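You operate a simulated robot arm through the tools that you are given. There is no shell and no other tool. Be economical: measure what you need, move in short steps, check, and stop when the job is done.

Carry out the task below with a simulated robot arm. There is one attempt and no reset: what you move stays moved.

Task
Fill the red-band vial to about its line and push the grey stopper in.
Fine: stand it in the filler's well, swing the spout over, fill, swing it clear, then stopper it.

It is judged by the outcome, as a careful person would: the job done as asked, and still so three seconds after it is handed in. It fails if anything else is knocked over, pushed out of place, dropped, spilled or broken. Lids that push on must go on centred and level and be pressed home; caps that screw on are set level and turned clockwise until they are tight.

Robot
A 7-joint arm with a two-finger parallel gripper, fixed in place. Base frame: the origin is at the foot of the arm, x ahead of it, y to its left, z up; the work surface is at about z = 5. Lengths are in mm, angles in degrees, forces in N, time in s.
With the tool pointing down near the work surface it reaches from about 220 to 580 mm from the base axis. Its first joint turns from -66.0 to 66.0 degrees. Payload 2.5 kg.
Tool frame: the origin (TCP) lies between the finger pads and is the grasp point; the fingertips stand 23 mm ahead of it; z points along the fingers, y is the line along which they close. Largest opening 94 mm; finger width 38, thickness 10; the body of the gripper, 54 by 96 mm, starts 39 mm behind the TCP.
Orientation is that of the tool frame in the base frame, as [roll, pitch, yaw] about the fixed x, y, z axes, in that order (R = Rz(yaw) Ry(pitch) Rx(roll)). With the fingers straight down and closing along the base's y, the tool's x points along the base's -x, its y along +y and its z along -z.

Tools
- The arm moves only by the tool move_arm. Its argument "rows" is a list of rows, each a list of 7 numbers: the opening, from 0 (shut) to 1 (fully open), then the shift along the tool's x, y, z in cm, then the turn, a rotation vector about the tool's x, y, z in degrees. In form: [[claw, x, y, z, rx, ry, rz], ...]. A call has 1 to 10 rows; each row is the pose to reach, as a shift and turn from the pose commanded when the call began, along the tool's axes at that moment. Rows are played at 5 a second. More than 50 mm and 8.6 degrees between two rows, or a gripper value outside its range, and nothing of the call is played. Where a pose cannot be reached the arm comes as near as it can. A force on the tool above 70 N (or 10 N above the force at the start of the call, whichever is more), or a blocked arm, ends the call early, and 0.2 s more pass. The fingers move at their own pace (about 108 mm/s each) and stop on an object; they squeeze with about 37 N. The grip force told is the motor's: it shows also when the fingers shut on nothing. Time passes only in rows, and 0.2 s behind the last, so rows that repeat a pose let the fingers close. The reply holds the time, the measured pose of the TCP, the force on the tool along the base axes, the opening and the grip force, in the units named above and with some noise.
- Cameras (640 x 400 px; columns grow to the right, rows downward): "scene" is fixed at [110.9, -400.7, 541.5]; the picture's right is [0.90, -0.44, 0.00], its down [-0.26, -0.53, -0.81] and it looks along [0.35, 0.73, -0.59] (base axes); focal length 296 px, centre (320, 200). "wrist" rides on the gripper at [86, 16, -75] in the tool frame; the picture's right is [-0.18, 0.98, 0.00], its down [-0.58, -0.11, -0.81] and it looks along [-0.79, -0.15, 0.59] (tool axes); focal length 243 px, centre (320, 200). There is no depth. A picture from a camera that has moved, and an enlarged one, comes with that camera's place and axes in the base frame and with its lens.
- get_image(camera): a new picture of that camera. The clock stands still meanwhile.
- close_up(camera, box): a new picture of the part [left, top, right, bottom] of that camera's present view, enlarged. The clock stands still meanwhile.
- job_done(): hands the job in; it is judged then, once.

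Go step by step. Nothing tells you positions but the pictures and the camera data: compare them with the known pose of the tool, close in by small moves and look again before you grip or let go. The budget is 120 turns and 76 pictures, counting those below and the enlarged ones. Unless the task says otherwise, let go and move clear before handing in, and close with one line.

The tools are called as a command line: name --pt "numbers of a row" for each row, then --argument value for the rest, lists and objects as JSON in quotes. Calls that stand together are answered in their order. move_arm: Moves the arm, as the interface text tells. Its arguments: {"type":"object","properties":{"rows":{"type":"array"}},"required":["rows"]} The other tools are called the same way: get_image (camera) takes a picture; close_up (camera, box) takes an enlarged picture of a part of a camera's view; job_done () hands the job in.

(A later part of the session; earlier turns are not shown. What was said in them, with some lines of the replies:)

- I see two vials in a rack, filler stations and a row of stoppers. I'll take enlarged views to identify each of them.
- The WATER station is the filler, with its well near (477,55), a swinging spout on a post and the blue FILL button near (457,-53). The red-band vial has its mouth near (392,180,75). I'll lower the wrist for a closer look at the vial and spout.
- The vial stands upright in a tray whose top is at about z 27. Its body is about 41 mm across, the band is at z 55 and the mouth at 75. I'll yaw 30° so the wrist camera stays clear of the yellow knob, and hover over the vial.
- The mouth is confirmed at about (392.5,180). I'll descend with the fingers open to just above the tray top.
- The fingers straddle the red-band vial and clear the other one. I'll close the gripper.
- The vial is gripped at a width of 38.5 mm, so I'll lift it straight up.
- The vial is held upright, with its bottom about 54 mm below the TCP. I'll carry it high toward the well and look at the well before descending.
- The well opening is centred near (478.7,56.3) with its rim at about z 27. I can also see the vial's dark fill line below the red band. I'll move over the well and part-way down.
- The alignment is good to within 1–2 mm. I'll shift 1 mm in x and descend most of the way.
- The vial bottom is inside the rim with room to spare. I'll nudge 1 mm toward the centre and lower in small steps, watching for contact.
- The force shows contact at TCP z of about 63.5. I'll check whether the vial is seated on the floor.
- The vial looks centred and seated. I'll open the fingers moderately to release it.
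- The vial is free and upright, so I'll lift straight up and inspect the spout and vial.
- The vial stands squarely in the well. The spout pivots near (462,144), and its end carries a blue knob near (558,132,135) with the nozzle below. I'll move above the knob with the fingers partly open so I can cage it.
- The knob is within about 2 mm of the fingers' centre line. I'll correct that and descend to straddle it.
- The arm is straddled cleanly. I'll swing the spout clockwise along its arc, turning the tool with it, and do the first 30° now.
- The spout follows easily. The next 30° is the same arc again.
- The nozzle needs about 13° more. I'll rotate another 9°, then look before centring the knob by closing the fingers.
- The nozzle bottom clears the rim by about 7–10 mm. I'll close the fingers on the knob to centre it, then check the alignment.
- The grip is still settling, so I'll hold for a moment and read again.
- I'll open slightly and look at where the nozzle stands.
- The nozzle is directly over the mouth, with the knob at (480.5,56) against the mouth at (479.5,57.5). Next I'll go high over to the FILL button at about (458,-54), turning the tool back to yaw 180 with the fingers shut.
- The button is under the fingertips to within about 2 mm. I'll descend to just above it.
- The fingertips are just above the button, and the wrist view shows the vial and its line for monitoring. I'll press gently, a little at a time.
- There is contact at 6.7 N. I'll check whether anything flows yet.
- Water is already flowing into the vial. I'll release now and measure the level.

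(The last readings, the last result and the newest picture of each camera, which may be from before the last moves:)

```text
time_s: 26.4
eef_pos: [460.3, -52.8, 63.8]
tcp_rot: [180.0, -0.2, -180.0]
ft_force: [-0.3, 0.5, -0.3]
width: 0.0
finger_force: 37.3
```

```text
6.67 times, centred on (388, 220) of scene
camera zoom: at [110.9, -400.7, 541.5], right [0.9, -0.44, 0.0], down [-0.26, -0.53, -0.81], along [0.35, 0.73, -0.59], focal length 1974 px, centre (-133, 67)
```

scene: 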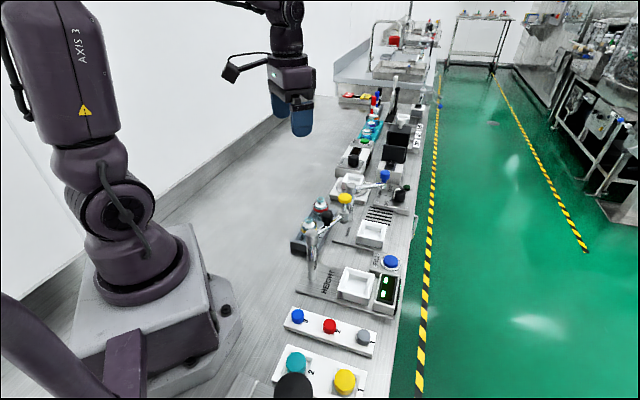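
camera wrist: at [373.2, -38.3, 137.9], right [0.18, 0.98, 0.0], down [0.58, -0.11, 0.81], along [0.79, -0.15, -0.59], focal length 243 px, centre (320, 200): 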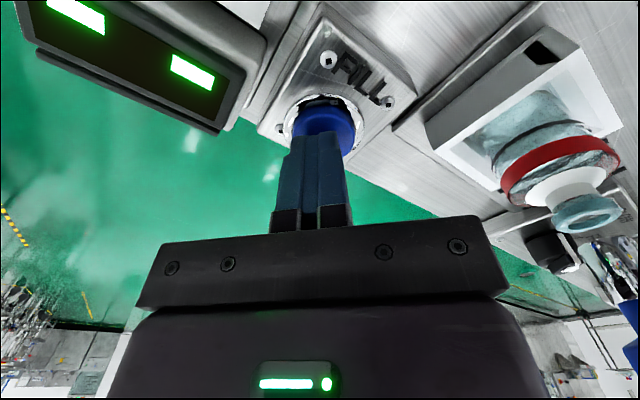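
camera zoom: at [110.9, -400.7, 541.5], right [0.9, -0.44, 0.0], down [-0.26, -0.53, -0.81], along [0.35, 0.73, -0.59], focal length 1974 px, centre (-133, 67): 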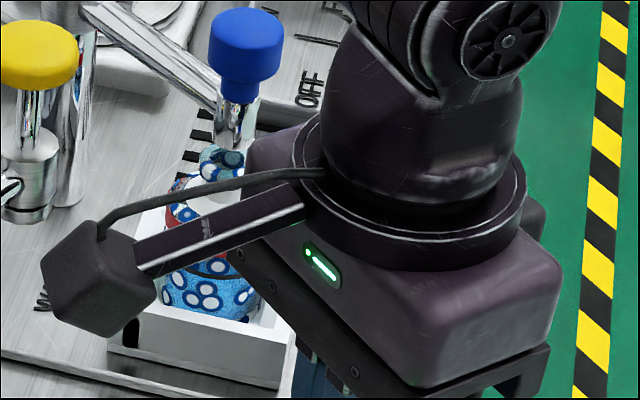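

The flow stopped on release. I'll zoom in to judge the level against the line.

close_up --camera "wrist" --box '[520, 80, 600, 150]'

```text
5.71 times, centred on (560, 115) of wrist
camera zoom: at [373.0, -37.9, 138.9], right [0.18, 0.98, 0.0], down [0.58, -0.11, 0.81], along [0.79, -0.15, -0.59], focal length 1386 px, centre (-1051, 686)
```

zoom: 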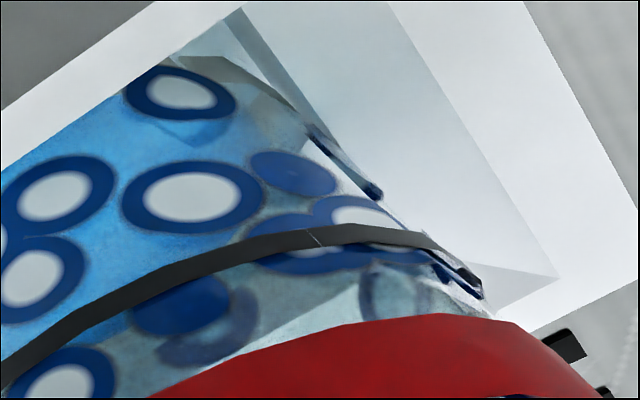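

The view from above is ambiguous, so I'll raise the arm clear to see the vial from the scene camera.

move_arm --pt "0 0 0 -4 0 0 0" --pt "0 0 0 -8 0 0 0" --pt "0 0 -1 -12 0 0 0" --pt "0 0 -4 -16 0 0 0" --pt "0 0 -7 -17 0 0 0" --pt "0 0 -7 -17 0 0 0"

close_up --camera "scene" --box '[360, 200, 400, 240]'

```text
time_s: 27.8
eef_pos: [460.2, -124.5, 234.0]
tcp_rot: [-179.9, 0.0, 179.9]
ft_force: [0.5, 0.3, 0.6]
width: 0.2
finger_force: 37.0
```

```text
10.00 times, centred on (380, 220) of scene
camera zoom: at [110.9, -400.7, 541.5], right [0.9, -0.44, 0.0], down [-0.26, -0.53, -0.81], along [0.35, 0.73, -0.59], focal length 2961 px, centre (-280, 0)
```

zoom: 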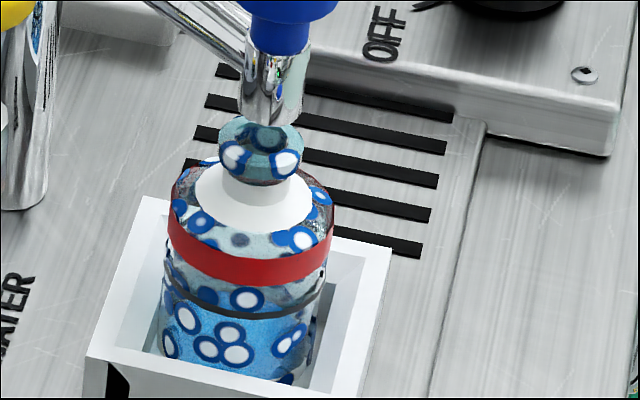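

close_up --camera "scene" --box '[374, 222, 396, 240]'

```text
16.00 times, centred on (385, 231) of scene
camera zoom: at [110.9, -400.7, 541.5], right [0.9, -0.44, 0.0], down [-0.26, -0.53, -0.81], along [0.35, 0.73, -0.59], focal length 4737 px, centre (-720, -296)
```

zoom: 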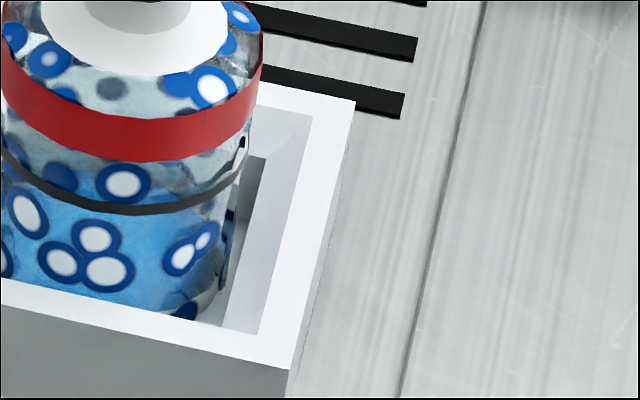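

close_up --camera "scene" --box '[373, 224, 390, 238]'

```text
16.00 times, centred on (382, 231) of scene
camera zoom: at [110.9, -400.7, 541.5], right [0.9, -0.44, 0.0], down [-0.26, -0.53, -0.81], along [0.35, 0.73, -0.59], focal length 4737 px, centre (-664, -296)
```

zoom: 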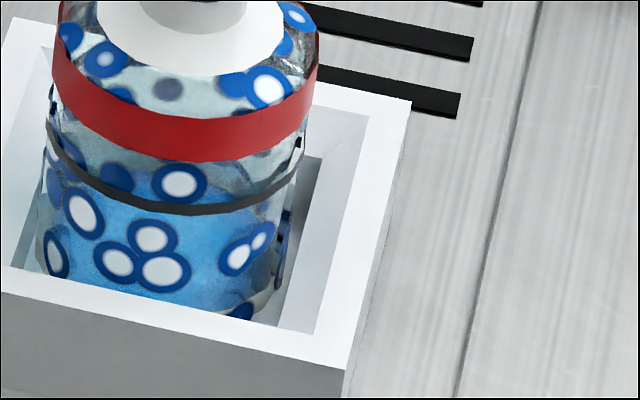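

On careful reading, the back edge of the blue surface appears well below where a surface at the line would show. The level is therefore only about a third of the way up, and another short press of the same kind is due. I'll go back above the button.

move_arm --pt "0 0 4 1 0 0 0" --pt "0 0 7 4 0 0 0" --pt "0 0 7 8 0 0 0" --pt "0 0 7 12 0 0 0" --pt "0 0 7 16 0 0 0" --pt "0 0 7 17.4 0 0 0" --pt "0 0 7 17.4 0 0 0"

close_up --camera "wrist" --box '[480, 60, 620, 200]'

```text
time_s: 29.4
eef_pos: [459.4, -54.4, 59.0]
tcp_rot: [-180.0, 0.0, -180.0]
ft_force: [0.0, 0.1, 0.2]
width: 0.0
finger_force: 37.8
```

```text
2.86 times, centred on (550, 130) of wrist
camera zoom: at [373.4, -39.3, 134.3], right [0.18, 0.98, 0.0], down [0.58, -0.11, 0.81], along [0.79, -0.15, -0.59], focal length 693 px, centre (-337, 400)
```

zoom: 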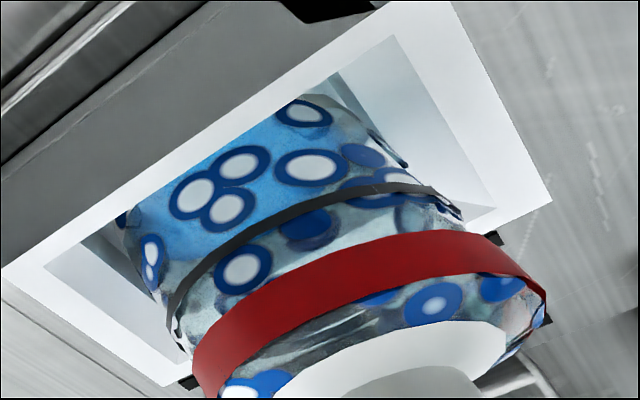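

This view agrees that the level is well below the line. I'll make one more press of the same length and release in the same call.

move_arm --pt "0 0 0 0.4 0 0 0" --pt "0 0 0 0.6 0 0 0" --pt "0 0 0 0.6 0 0 0" --pt "0 0 0 -0.4 0 0 0"

close_up --camera "wrist" --box '[480, 60, 620, 200]'

```text
time_s: 30.4
eef_pos: [459.5, -54.8, 63.8]
tcp_rot: [-179.9, -0.1, -180.0]
ft_force: [-0.3, -1.2, -1.0]
width: 0.1
finger_force: 37.1
```

```text
2.86 times, centred on (550, 130) of wrist
camera zoom: at [372.6, -38.3, 138.8], right [0.18, 0.98, 0.0], down [0.58, -0.11, 0.81], along [0.79, -0.15, -0.59], focal length 693 px, centre (-337, 400)
```

zoom: 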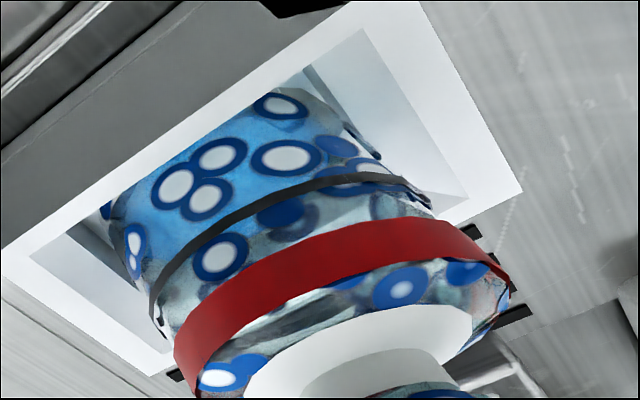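

The level rose only slightly. I'll press again and stay pressed, and since the clock stops during pictures I can watch it between short holds.

move_arm --pt "0 0 0 0.6 0 0 0" --pt "0 0 0 1.0 0 0 0" --pt "0 0 0 1.0 0 0 0"

close_up --camera "wrist" --box '[480, 80, 620, 220]'

```text
time_s: 31.2
eef_pos: [459.7, -54.0, 53.5]
tcp_rot: [180.0, 0.0, -179.8]
ft_force: [-3.8, 1.2, 6.4]
width: 0.0
finger_force: 37.1
```

```text
2.86 times, centred on (550, 150) of wrist
camera zoom: at [372.9, -38.5, 129.2], right [0.18, 0.98, 0.0], down [0.58, -0.11, 0.81], along [0.79, -0.15, -0.59], focal length 693 px, centre (-337, 343)
```

zoom: 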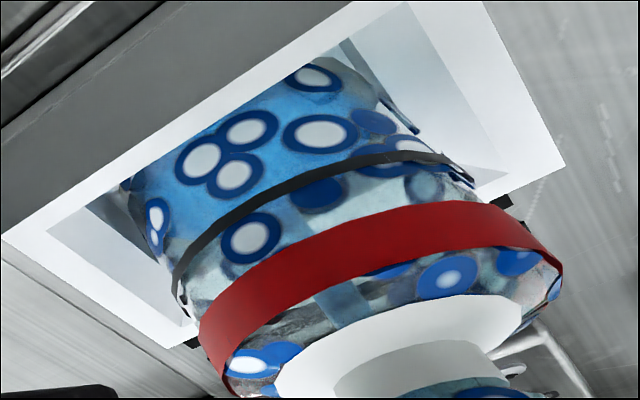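

The stream is visible and the surface is still low. I'll hold a little longer.

move_arm --pt "0 0 0 0 0 0 0" --pt "0 0 0 0 0 0 0" --pt "0 0 0 0 0 0 0"

close_up --camera "wrist" --box '[480, 80, 620, 220]'

```text
time_s: 32.0
eef_pos: [459.5, -53.6, 53.2]
tcp_rot: [179.9, 0.0, -179.9]
ft_force: [-2.5, 1.2, 7.5]
width: 0.0
finger_force: 37.1
```

```text
2.86 times, centred on (550, 150) of wrist
camera zoom: at [373.0, -38.5, 129.1], right [0.18, 0.98, 0.0], down [0.58, -0.11, 0.81], along [0.79, -0.15, -0.59], focal length 693 px, centre (-337, 343)
```

zoom: 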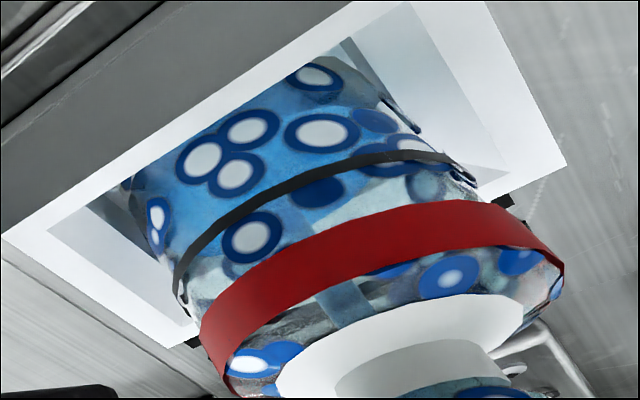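

The surface is creeping up, and at the line its far edge would show behind the red band's lower edge. I'll hold about 1 s more.

move_arm --pt "0 0 0 0 0 0 0" --pt "0 0 0 0 0 0 0" --pt "0 0 0 0 0 0 0" --pt "0 0 0 0 0 0 0"

close_up --camera "wrist" --box '[480, 80, 620, 220]'

```text
time_s: 33.0
eef_pos: [459.1, -54.6, 53.2]
tcp_rot: [179.9, -0.1, -179.9]
ft_force: [-1.1, 1.0, 6.7]
width: 0.0
finger_force: 37.2
```

```text
2.86 times, centred on (550, 150) of wrist
camera zoom: at [373.0, -38.6, 129.1], right [0.18, 0.98, 0.0], down [0.58, -0.11, 0.81], along [0.79, -0.15, -0.59], focal length 693 px, centre (-337, 343)
```

zoom: 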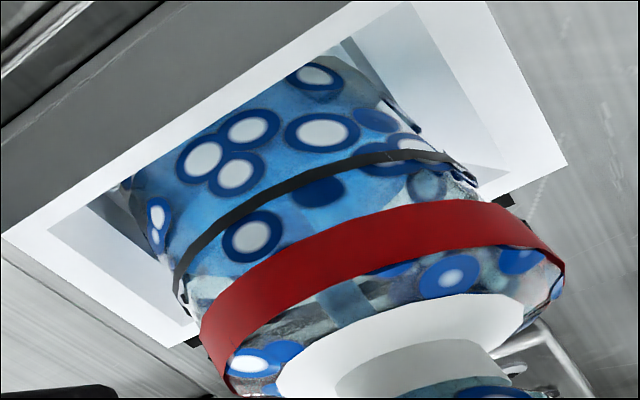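

The blue now reaches the band from the near side. I'll hold about 0.8 s more and check again.

move_arm --pt "0 0 0 0 0 0 0" --pt "0 0 0 0 0 0 0" --pt "0 0 0 0 0 0 0"

close_up --camera "wrist" --box '[480, 80, 620, 220]'

```text
time_s: 33.8
eef_pos: [460.1, -54.6, 52.9]
tcp_rot: [180.0, 0.0, 179.9]
ft_force: [-0.4, 1.4, 6.7]
width: 0.0
finger_force: 37.1
```

```text
2.86 times, centred on (550, 150) of wrist
camera zoom: at [373.0, -38.6, 129.1], right [0.18, 0.98, 0.0], down [0.58, -0.11, 0.81], along [0.79, -0.15, -0.59], focal length 693 px, centre (-337, 343)
```

zoom: 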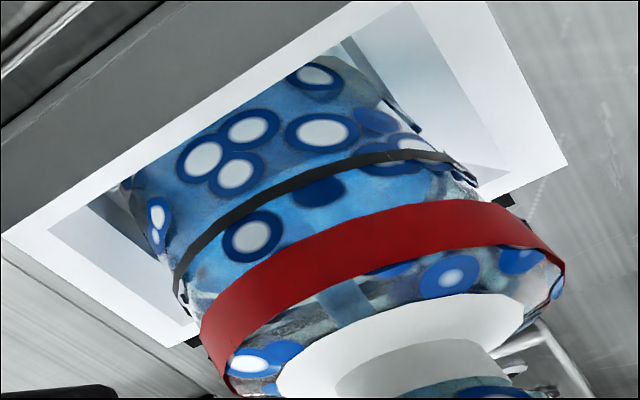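

close_up --camera "wrist" --box '[510, 100, 590, 190]'

```text
4.44 times, centred on (550, 145) of wrist
camera zoom: at [373.0, -38.6, 129.1], right [0.18, 0.98, 0.0], down [0.58, -0.11, 0.81], along [0.79, -0.15, -0.59], focal length 1078 px, centre (-702, 444)
```

zoom: 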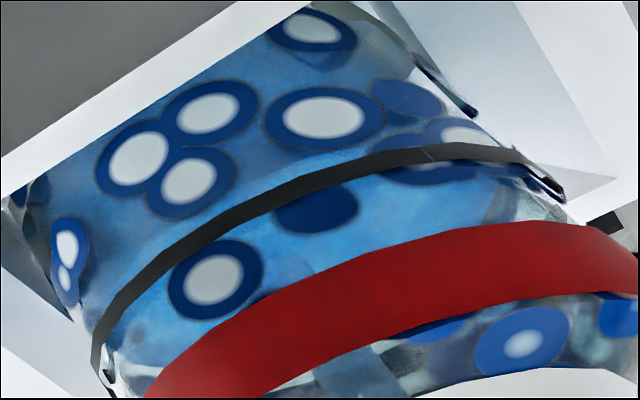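

The near edge of the surface is now a few millimetres below the line. I'll hold briefly and then release.

move_arm --pt "0 0 0 0 0 0 0" --pt "0 0 0 0 0 0 0" --pt "0 0 0 -1 0 0 0"

close_up --camera "wrist" --box '[510, 90, 590, 180]'

```text
time_s: 34.6
eef_pos: [460.2, -54.0, 63.6]
tcp_rot: [-180.0, 0.0, -179.9]
ft_force: [0.5, -0.4, -0.2]
width: 0.0
finger_force: 36.9
```

```text
4.44 times, centred on (550, 135) of wrist
camera zoom: at [372.3, -38.7, 138.6], right [0.18, 0.98, 0.0], down [0.58, -0.11, 0.81], along [0.79, -0.15, -0.59], focal length 1078 px, centre (-702, 489)
```

zoom: 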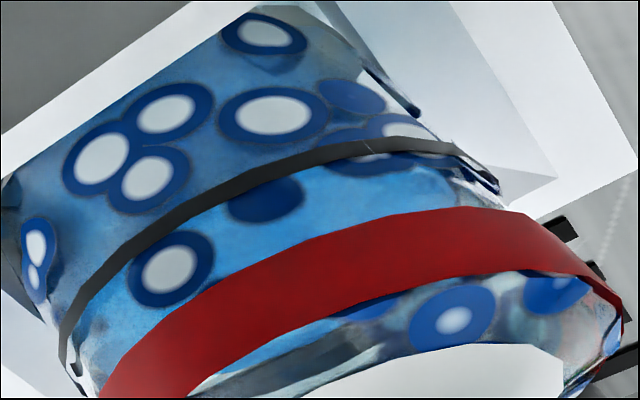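

The near edge of the surface now coincides with the line. I'll raise the arm and verify from the scene camera, then see the spout.

move_arm --pt "0 0 0 -4 0 0 0" --pt "0 0 0 -8 0 0 0" --pt "0 0 -1 -12 0 0 0" --pt "0 0 -4 -16 0 0 0" --pt "0 0 -7 -17 0 0 0" --pt "0 0 -7 -17 0 0 0"

close_up --camera "scene" --box '[368, 214, 394, 238]'

```text
time_s: 36.0
eef_pos: [459.5, -124.8, 233.6]
tcp_rot: [180.0, 0.0, -180.0]
ft_force: [-0.1, 0.1, 0.1]
width: 0.0
finger_force: 36.6
```

```text
16.00 times, centred on (381, 226) of scene
camera zoom: at [110.9, -400.7, 541.5], right [0.9, -0.44, 0.0], down [-0.26, -0.53, -0.81], along [0.35, 0.73, -0.59], focal length 4737 px, centre (-656, -216)
```

zoom: 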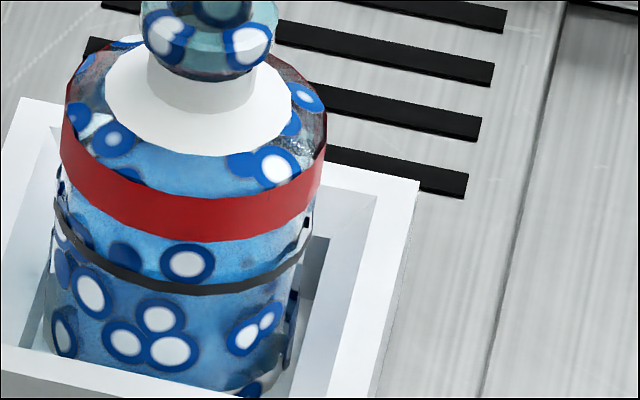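

The level is at the line. Now I'll return above the spout knob with the tool turned as before, so I can swing it clear.

move_arm --pt "0 -0.21 1.74 0 0 0 7.6" --pt "0 -0.42 3.48 0 0 0 15.2" --pt "0 -0.63 5.22 0 0 0 22.8" --pt "0 -0.84 6.96 0 0 0 30.4" --pt "0 -1.05 8.7 0 0 0 38" --pt "0 -1.26 10.45 0 0 0 45.6" --pt "0.2 -1.47 12.2 0 0 0 53.2" --pt "0.45 -1.68 13.9 0 0 0 60.8" --pt "0.45 -1.89 15.7 0 0 0 68.4" --pt "0.45 -2.1 17.41 0 0 0 75.9"

get_image --camera "wrist"

```text
time_s: 38.2
eef_pos: [481.2, 49.8, 233.3]
tcp_rot: [-180.0, 0.0, 104.0]
ft_force: [-0.3, 0.1, 0.2]
width: 42.3
finger_force: 0.0
```

```text
17 pictures are left
camera wrist: at [475.5, 137.1, 309.3], right [1.0, 0.06, 0.0], down [0.03, -0.59, 0.81], along [0.05, -0.81, -0.59], focal length 243 px, centre (320, 200)
```

wrist: 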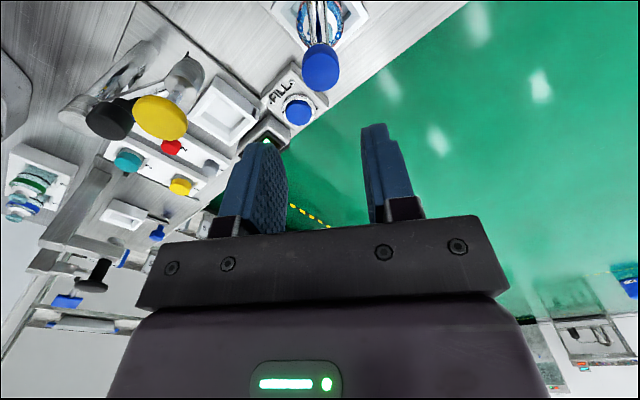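

Knob alignment is as before, so I'll descend to straddle it again.

move_arm --pt "0.45 0 0 4 0 0 0" --pt "0.45 0 0 8 0 0 0" --pt "0.45 0 0 10.4 0 0 0" --pt "0.45 0 0 10.4 0 0 0"

```text
time_s: 39.2
eef_pos: [481.5, 49.8, 129.5]
tcp_rot: [180.0, 0.0, 104.1]
ft_force: [-0.3, 0.5, 0.1]
width: 42.5
finger_force: 0.0
```

I'll swing the spout back counter-clockwise along the arc, clear of the vial.

move_arm --pt "0.45 0.035 1.27 0 0 0 -7.5" --pt "0.45 0.235 2.53 0 0 0 -15" --pt "0.45 0.6 3.75 0 0 0 -22.5" --pt "0.45 1.12 4.91 0 0 0 -30" --pt "0.45 1.78 5.99 0 0 0 -37.5" --pt "0.45 2.585 6.98 0 0 0 -45" --pt "0.45 3.51 7.86 0 0 0 -52.5" --pt "0.45 4.54 8.6 0 0 0 -60" --pt "0.45 5.66 9.21 0 0 0 -67.5"

close_up --camera "scene" --box '[330, 150, 442, 240]'

```text
time_s: 41.2
eef_pos: [556.0, 129.0, 129.1]
tcp_rot: [-180.0, 0.0, 171.8]
ft_force: [0.6, -0.6, -0.1]
width: 42.3
finger_force: 0.0
```

```text
4.44 times, centred on (386, 195) of scene
camera zoom: at [110.9, -400.7, 541.5], right [0.9, -0.44, 0.0], down [-0.26, -0.53, -0.81], along [0.35, 0.73, -0.59], focal length 1316 px, centre (27, 222)
```

zoom: 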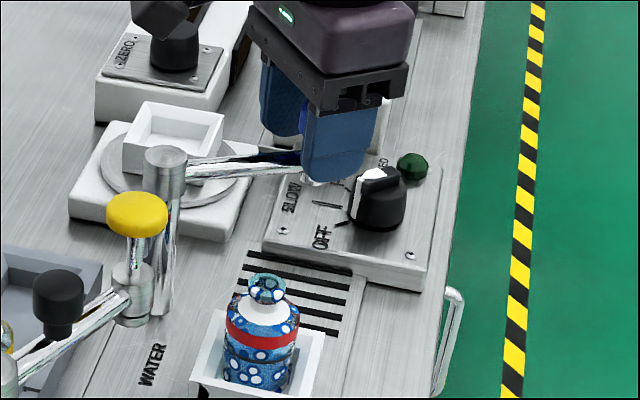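

The spout is clear of the vial. I'll lift straight up off it and traverse to the grey stopper.

move_arm --pt "0.45 0 0 -4 0 0 0" --pt "0.45 0 0 -8 0 0 0" --pt "0.45 0 0 -11 0 0 0" --pt "0.45 0 0 -11 0 0 0"

move_arm --pt "0.45 2.05 -3.32 0 0 0 2.2" --pt "0.45 4.1 -6.63 0 0 0 4.4" --pt "0.45 6.15 -9.95 0 0 0 6.6" --pt "0.45 8.2 -13.27 0 0 0 8.8" --pt "0.45 10.25 -16.58 0 0 0 11" --pt "0.45 12.3 -19.9 0 0 0 13.2" --pt "0.45 14.35 -23.2 0 0 0 15.4" --pt "0.45 16.4 -26.5 0 0 0 17.6" --pt "0.45 18.45 -29.85 0 0 0 19.8" --pt "0.45 20.48 -33.16 0 0 0 21.8"

get_image --camera "wrist"

```text
time_s: 42.2
eef_pos: [555.9, 128.1, 241.4]
tcp_rot: [179.9, 0.0, 171.6]
ft_force: [0.4, 0.8, -0.8]
width: 42.1
finger_force: 0.1
```

```text
time_s: 44.4
eef_pos: [304.8, -170.6, 239.7]
tcp_rot: [179.9, 0.1, 149.9]
ft_force: [0.2, 0.2, -0.2]
width: 42.3
finger_force: 0.0
```

```text
15 pictures are left
camera wrist: at [238.3, -114.4, 315.1], right [0.65, 0.76, 0.0], down [0.45, -0.39, 0.81], along [0.61, -0.53, -0.59], focal length 243 px, centre (320, 200)
```

wrist: 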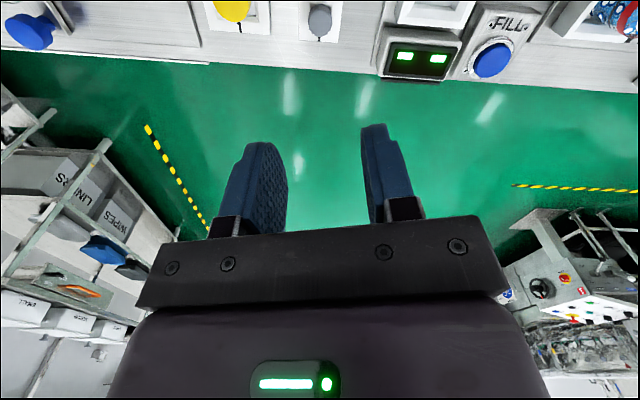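

The stopper is at about (304.5,-173), nearly under the tool. I'll descend to z 110 and look again.

move_arm --pt "0.45 0 0 4 0 0 0" --pt "0.45 0 0 8 0 0 0" --pt "0.45 0 0 12 0 0 0" --pt "0.45 0 0 13.5 0 0 0" --pt "0.45 0 0 13.5 0 0 0"

close_up --camera "wrist" --box '[220, 0, 420, 125]'

close_up --camera "scene" --box '[320, 270, 400, 360]'

```text
time_s: 45.6
eef_pos: [305.1, -171.6, 102.8]
tcp_rot: [-179.9, 0.0, 149.9]
ft_force: [-0.1, -1.6, -0.1]
width: 42.5
finger_force: 0.0
```

```text
3.20 times, centred on (320, 62) of wrist
camera zoom: at [238.5, -114.1, 178.8], right [0.65, 0.76, 0.0], down [0.45, -0.39, 0.81], along [0.61, -0.53, -0.59], focal length 776 px, centre (320, 640)
```

zoom: 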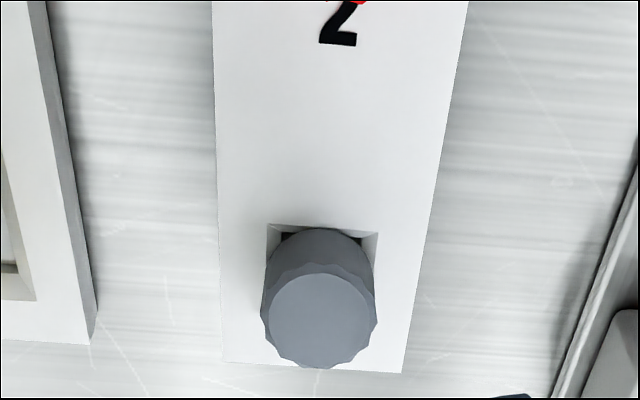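

```text
4.44 times, centred on (360, 315) of scene
camera zoom: at [110.9, -400.7, 541.5], right [0.9, -0.44, 0.0], down [-0.26, -0.53, -0.81], along [0.35, 0.73, -0.59], focal length 1316 px, centre (142, -311)
```

zoom: 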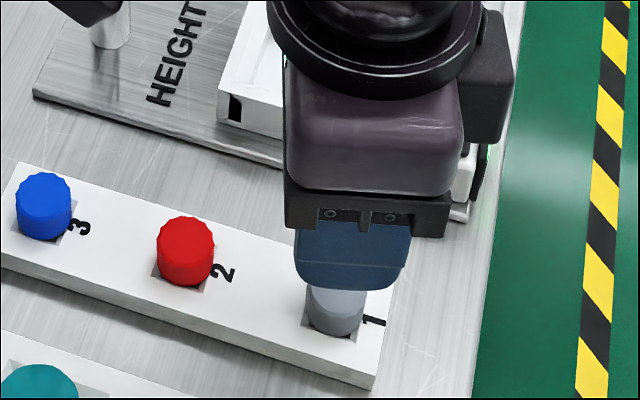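

The stopper is centred under the fingers, with its top at about z 34. I'll descend to TCP z 45 and check.

move_arm --pt "0.45 0 0 2.5 0 0 0" --pt "0.45 0 0 4.5 0 0 0" --pt "0.45 0 0 5.6 0 0 0" --pt "0.45 0 0 5.6 0 0 0"

close_up --camera "scene" --box '[335, 300, 399, 360]'

close_up --camera "wrist" --box '[200, 40, 440, 240]'

```text
time_s: 46.6
eef_pos: [305.3, -170.3, 47.0]
tcp_rot: [179.9, 0.0, 149.8]
ft_force: [0.5, 0.0, -0.1]
width: 42.3
finger_force: 0.1
```

```text
6.67 times, centred on (367, 330) of scene
camera zoom: at [110.9, -400.7, 541.5], right [0.9, -0.44, 0.0], down [-0.26, -0.53, -0.81], along [0.35, 0.73, -0.59], focal length 1974 px, centre (7, -667)
```

zoom: 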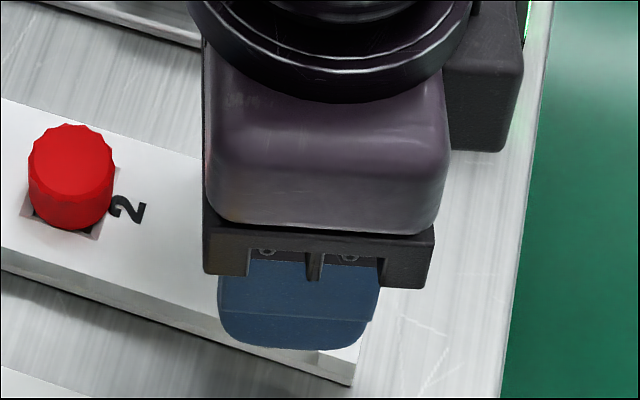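

```text
2.00 times, centred on (320, 140) of wrist
camera zoom: at [238.3, -113.5, 123.2], right [0.65, 0.76, 0.0], down [0.45, -0.39, 0.81], along [0.61, -0.53, -0.59], focal length 485 px, centre (320, 320)
```

zoom: 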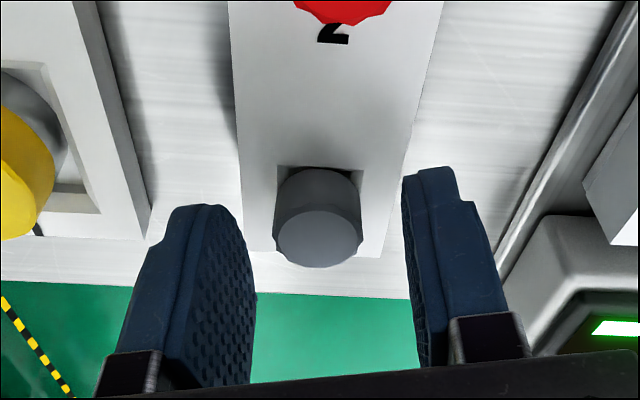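

The stopper is centred between the fingers. I'll drop 2 mm more and grip.

move_arm --pt "0.45 0 0 0.2 0 0 0" --pt "0.3 0 0 0.2 0 0 0" --pt "0.1 0 0 0.2 0 0 0" --pt "0.1 0 0 0.2 0 0 0" --pt "0.1 0 0 0.2 0 0 0"

move_arm --pt "0.1 0 0 -1 0 0 0" --pt "0.1 0 0 -4 0 0 0" --pt "0.1 0 0 -8 0 0 0" --pt "0.1 0 0 -8 0 0 0"

close_up --camera "scene" --box '[325, 250, 405, 330]'

```text
time_s: 47.8
eef_pos: [305.0, -170.0, 46.5]
tcp_rot: [-179.9, 0.0, 149.9]
ft_force: [0.3, 0.3, 0.4]
width: 21.0
finger_force: 36.8
```

```text
time_s: 48.8
eef_pos: [305.4, -170.0, 126.4]
tcp_rot: [180.0, -0.1, 149.8]
ft_force: [-0.2, 0.4, -0.7]
width: 21.1
finger_force: 36.9
```

```text
5.00 times, centred on (365, 290) of scene
camera zoom: at [110.9, -400.7, 541.5], right [0.9, -0.44, 0.0], down [-0.26, -0.53, -0.81], along [0.35, 0.73, -0.59], focal length 1480 px, centre (95, -250)
```

zoom: 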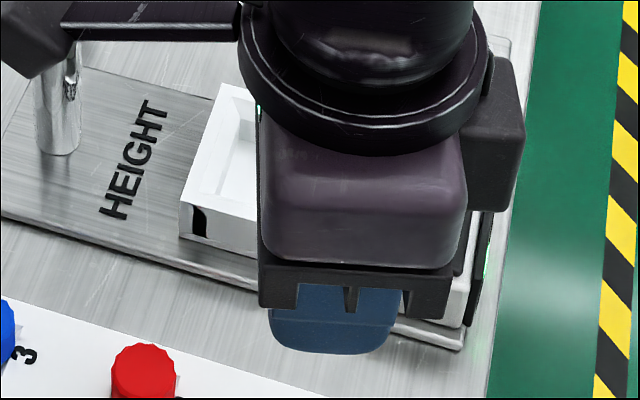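

The stopper is held at a width of 21 mm. I'll lift it high and carry it over the vial.

move_arm --pt "0.1 0 0 -4 0 0 0" --pt "0.1 0 0 -8 0 0 0" --pt "0.1 0 0 -11.5 0 0 0" --pt "0.1 0 0 -11.5 0 0 0"

move_arm --pt "0.1 -0.48 3.55 0 0 0 0" --pt "0.1 -0.95 7.1 0 0 0 0" --pt "0.1 -1.43 10.65 0 0 0 0" --pt "0.1 -1.9 14.2 0 0 0 0" --pt "0.1 -2.38 17.75 0 0 0 0" --pt "0.1 -2.86 21.3 0 0 0 0" --pt "0.1 -3.33 24.85 0 0 0 0" --pt "0.1 -3.81 28.41 0 0 0 0" --pt "0.1 -3.81 28.41 4 0 0 0" --pt "0.1 -3.81 28.41 8 0 0 0"

close_up --camera "wrist" --box '[220, 40, 420, 240]'

```text
time_s: 49.8
eef_pos: [305.9, -170.7, 243.0]
tcp_rot: [-180.0, 0.1, 149.9]
ft_force: [0.0, 0.3, 0.0]
width: 21.2
finger_force: 36.7
```

```text
time_s: 52.0
eef_pos: [482.9, 56.1, 161.1]
tcp_rot: [-180.0, 0.1, 149.8]
ft_force: [0.0, 0.2, -0.3]
width: 21.1
finger_force: 36.9
```

```text
2.00 times, centred on (320, 140) of wrist
camera zoom: at [415.1, 113.1, 236.4], right [0.65, 0.76, 0.0], down [0.45, -0.39, 0.81], along [0.61, -0.53, -0.59], focal length 485 px, centre (320, 320)
```

zoom: 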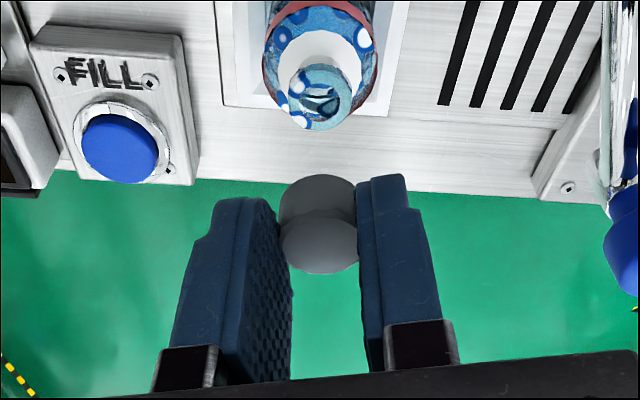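

The mouth is about 1 mm off the stopper's axis. I'll correct that and descend until just above the rim.

move_arm --pt "0.1 0.12 0.07 2 0 0 0" --pt "0.1 0.12 0.07 4 0 0 0" --pt "0.1 0.12 0.07 4.8 0 0 0" --pt "0.1 0.12 0.07 4.8 0 0 0"

close_up --camera "wrist" --box '[240, 40, 400, 160]'

close_up --camera "scene" --box '[360, 190, 400, 230]'

```text
time_s: 53.0
eef_pos: [481.4, 58.9, 117.0]
tcp_rot: [179.9, 0.1, 149.9]
ft_force: [-10.9, 1.9, 37.7]
width: 21.2
finger_force: 36.9
```

```text
3.33 times, centred on (320, 100) of wrist
camera zoom: at [414.2, 114.8, 191.6], right [0.65, 0.76, 0.01], down [0.44, -0.39, 0.81], along [0.61, -0.52, -0.59], focal length 809 px, centre (320, 533)
```

zoom: 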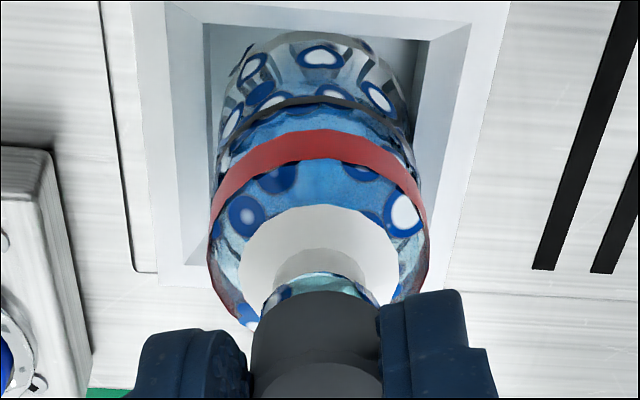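

```text
10.00 times, centred on (380, 210) of scene
camera zoom: at [110.7, -400.7, 541.6], right [0.9, -0.44, 0.0], down [-0.26, -0.53, -0.81], along [0.35, 0.73, -0.59], focal length 2961 px, centre (-280, 100)
```

zoom: 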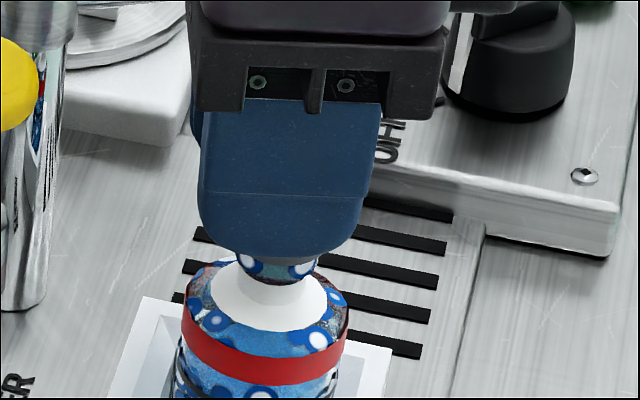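

There is earlier contact than expected, 37 N at z 117, so a plug under the stopper must be touching the rim, and the vial has slid about 3 mm in the well. I'll back off to relieve the load and check alignment.

move_arm --pt "0.1 0 0 -0.5 0 0 0" --pt "0.1 0 0 -1.2 0 0 0" --pt "0.1 0 0 -1.2 0 0 0"

close_up --camera "wrist" --box '[240, 40, 400, 160]'

```text
time_s: 53.8
eef_pos: [478.7, 56.5, 124.9]
tcp_rot: [-179.8, 0.0, 149.8]
ft_force: [-0.1, -0.8, -0.2]
width: 21.2
finger_force: 36.7
```

```text
3.33 times, centred on (320, 100) of wrist
camera zoom: at [412.9, 113.6, 200.6], right [0.65, 0.76, 0.0], down [0.45, -0.39, 0.81], along [0.61, -0.53, -0.59], focal length 809 px, centre (320, 533)
```

zoom: 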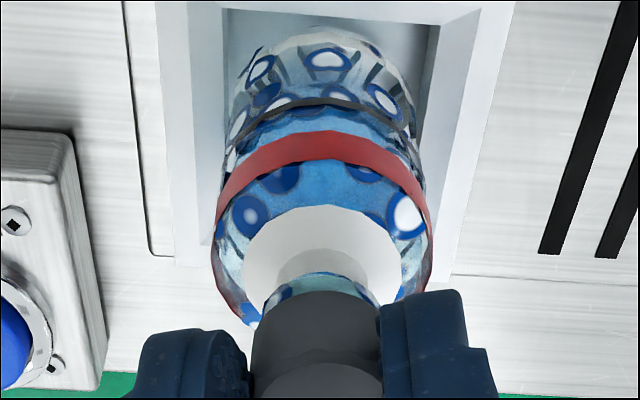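

The vial came up with the stopper, so the plug is already in the mouth and holding it. I'll lower it gently back to the well floor.

move_arm --pt "0.1 0 0 0.4 0 0 0" --pt "0.1 0 0 0.7 0 0 0" --pt "0.1 0 0 0.8 0 0 0" --pt "0.1 0 0 0.8 0 0 0"

```text
time_s: 54.8
eef_pos: [480.7, 57.2, 118.2]
tcp_rot: [179.9, -0.1, 149.8]
ft_force: [0.1, -0.7, -0.1]
width: 20.9
finger_force: 36.7
```

move_arm --pt "0.1 0 0 0.1 0 0 0" --pt "0.1 0 0 0.25 0 0 0" --pt "0.1 0 0 0.25 0 0 0"

close_up --camera "scene" --box '[360, 200, 400, 250]'

```text
time_s: 55.6
eef_pos: [480.1, 58.5, 116.3]
tcp_rot: [179.9, 0.1, 149.9]
ft_force: [-5.6, 1.0, 21.8]
width: 20.9
finger_force: 36.5
```

```text
8.00 times, centred on (380, 225) of scene
camera zoom: at [110.8, -400.7, 541.5], right [0.9, -0.44, 0.0], down [-0.26, -0.53, -0.81], along [0.35, 0.73, -0.59], focal length 2368 px, centre (-160, 0)
```

zoom: 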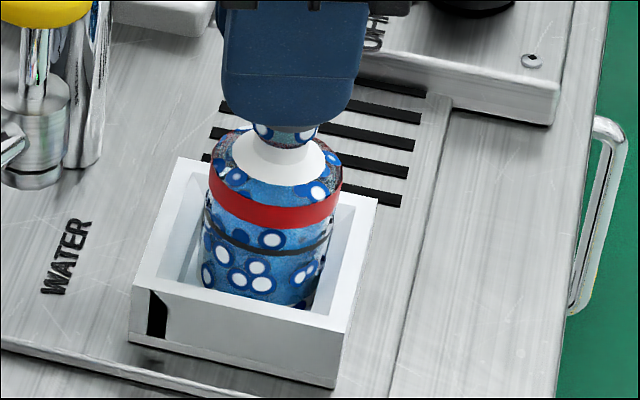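

The vial is back on the well floor and upright. Now I'll press the stopper home gradually.

move_arm --pt "0.1 0 0 0.15 0 0 0" --pt "0.1 0 0 0.3 0 0 0" --pt "0.1 0 0 0.3 0 0 0"

```text
time_s: 56.4
eef_pos: [482.3, 56.8, 116.2]
tcp_rot: [179.7, 0.3, 149.9]
ft_force: [-13.0, 3.0, 46.9]
width: 21.2
finger_force: 37.2
```

move_arm --pt "0.1 0.05 0 0.1 0 0 0" --pt "0.1 0.1 0 0.18 0 0 0" --pt "0.1 0.1 0 0.18 0 0 0"

close_up --camera "wrist" --box '[270, 90, 370, 170]'

```text
time_s: 57.2
eef_pos: [482.3, 57.5, 114.3]
tcp_rot: [179.6, 0.6, 149.9]
ft_force: [-9.2, -2.0, 51.2]
width: 21.2
finger_force: 36.9
```

```text
5.00 times, centred on (320, 130) of wrist
camera zoom: at [414.3, 113.9, 189.7], right [0.65, 0.76, 0.01], down [0.44, -0.39, 0.81], along [0.62, -0.53, -0.58], focal length 1213 px, centre (320, 550)
```

zoom: 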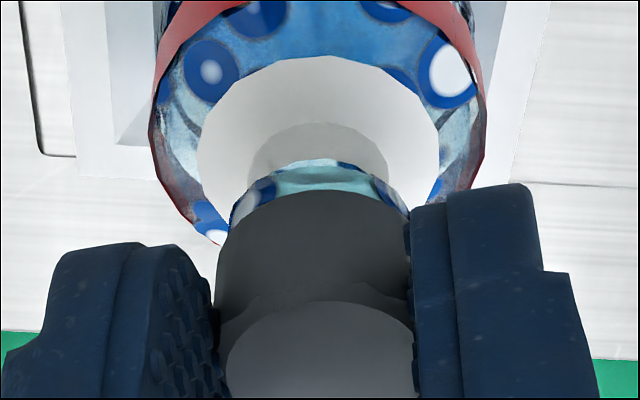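

The cap sits against the rim. I'll ease the load, open, then press the top with closed fingertips to make sure it is home.

move_arm --pt "0.1 0 0 -0.3 0 0 0" --pt "0.1 0 0 -0.48 0 0 0" --pt "0.3 0 0 -0.48 0 0 0" --pt "0.5 0 0 -0.48 0 0 0" --pt "0.5 0 0 -0.48 0 0 0"

move_arm --pt "0.5 0 0 -1.5 0 0 0" --pt "0.5 0 0 -3.5 0 0 0" --pt "0.2 0 0 -3.5 0 0 0" --pt "0 0 0 -3.5 0 0 0" --pt "0 0 0 -3.5 0 0 0"

close_up --camera "wrist" --box '[240, 30, 400, 170]'

```text
time_s: 58.4
eef_pos: [478.7, 58.4, 114.6]
tcp_rot: [179.9, 0.1, 149.7]
ft_force: [0.3, 0.3, 0.0]
width: 47.0
finger_force: 0.1
```

```text
time_s: 59.6
eef_pos: [478.9, 58.3, 150.2]
tcp_rot: [-180.0, 0.1, 149.8]
ft_force: [-0.6, -0.6, -0.5]
width: 0.0
finger_force: 36.8
```

```text
2.86 times, centred on (320, 100) of wrist
camera zoom: at [412.4, 114.9, 225.5], right [0.65, 0.76, 0.0], down [0.45, -0.39, 0.81], along [0.61, -0.53, -0.59], focal length 693 px, centre (320, 486)
```

zoom: 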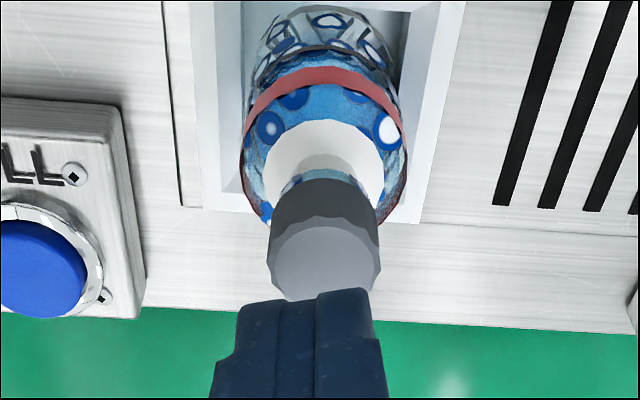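

The stopper is on, level and centred. I'll press its top with the closed fingertips.

move_arm --pt "0 -0.15 0 1 0 0 0" --pt "0 -0.15 0 1.8 0 0 0" --pt "0 -0.15 0 2.2 0 0 0" --pt "0 -0.15 0 2.2 0 0 0"

```text
time_s: 60.6
eef_pos: [481.1, 57.6, 128.5]
tcp_rot: [-179.9, 0.1, 149.8]
ft_force: [-0.2, 0.4, 0.0]
width: 0.1
finger_force: 36.8
```

move_arm --pt "0 0 0 0.2 0 0 0" --pt "0 0 0 0.4 0 0 0" --pt "0 0 0 0.4 0 0 0"

```text
time_s: 61.4
eef_pos: [480.2, 57.4, 124.1]
tcp_rot: [180.0, 0.1, 149.8]
ft_force: [-0.5, 0.2, -0.6]
width: 0.0
finger_force: 37.1
```

move_arm --pt "0 0 0 0.2 0 0 0" --pt "0 0 0 0.4 0 0 0" --pt "0 0 0 0.4 0 0 0"

```text
time_s: 62.2
eef_pos: [482.4, 56.5, 121.9]
tcp_rot: [179.9, 0.3, 149.8]
ft_force: [-4.4, -1.5, 24.1]
width: 0.1
finger_force: 36.8
```

Contact is at 24 N. I'll press harder, in steps.

move_arm --pt "0 0.05 0 0.15 0 0 0" --pt "0 0.1 0 0.3 0 0 0" --pt "0 0.1 0 0.3 0 0 0"

```text
time_s: 63.0
eef_pos: [483.0, 57.7, 121.0]
tcp_rot: [179.6, 0.6, 149.9]
ft_force: [-8.1, -1.8, 46.7]
width: 0.0
finger_force: 37.2
```

move_arm --pt "0 0.05 0 0.1 0 0 0" --pt "0 0.1 0 0.2 0 0 0" --pt "0 0.1 0 0.2 0 0 0"

```text
time_s: 63.8
eef_pos: [483.0, 58.2, 121.4]
tcp_rot: [179.4, 0.8, 149.8]
ft_force: [-9.5, -2.1, 59.1]
width: 0.0
finger_force: 37.6
```

At 59 N it no longer gives, so the stopper is home. I'll retract and check.

move_arm --pt "0 0 0 -0.8 0 0 0" --pt "0 0 0 -3 0 0 0" --pt "0 0 0 -7 0 0 0" --pt "0 0 0 -11 0 0 0" --pt "0 0 -4 -11 0 0 0" --pt "0 0 -8 -11 0 0 0" --pt "0 0 -12 -11 0 0 0" --pt "0 0 -12 -11 0 0 0"

close_up --camera "scene" --box '[355, 190, 405, 240]'

```text
time_s: 65.6
eef_pos: [419.9, -46.5, 224.4]
tcp_rot: [-180.0, 0.0, 149.9]
ft_force: [-0.1, 1.0, 0.7]
width: 0.0
finger_force: 36.8
```

```text
8.00 times, centred on (380, 215) of scene
camera zoom: at [110.9, -400.7, 541.5], right [0.9, -0.44, 0.0], down [-0.26, -0.53, -0.81], along [0.35, 0.73, -0.59], focal length 2368 px, centre (-160, 80)
```

zoom: 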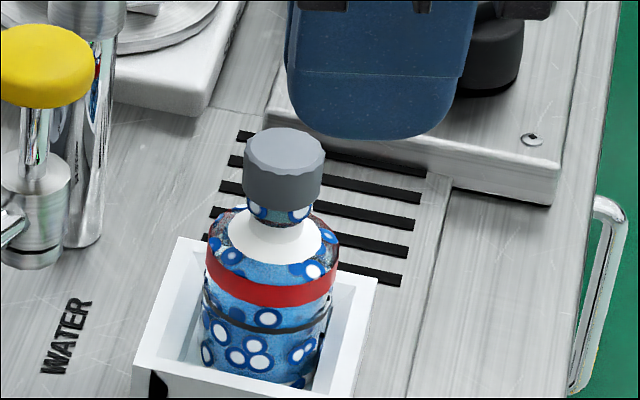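

The stopper sits level and flush on the rim, the vial is upright in the well, and the level is at the line. One last overall look.

get_image --camera "scene"

```text
1 pictures are left
```

scene: 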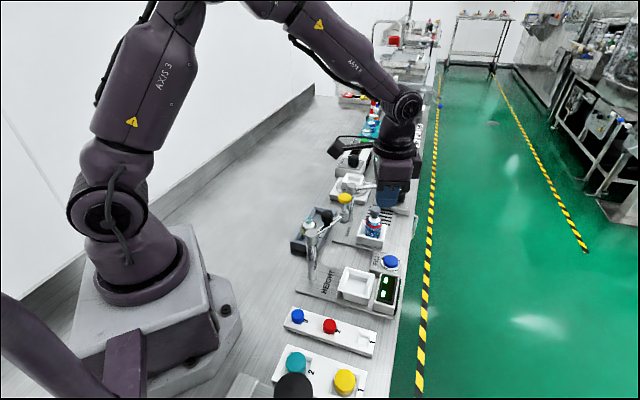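

Everything else is in place and the arm is clear, so I'll hand in.

job_done

```text
The job is handed in.
```

The red-band vial stands in the filler's well, filled to about its line by eye, with the grey stopper pressed home at 59 N and the spout swung clear.
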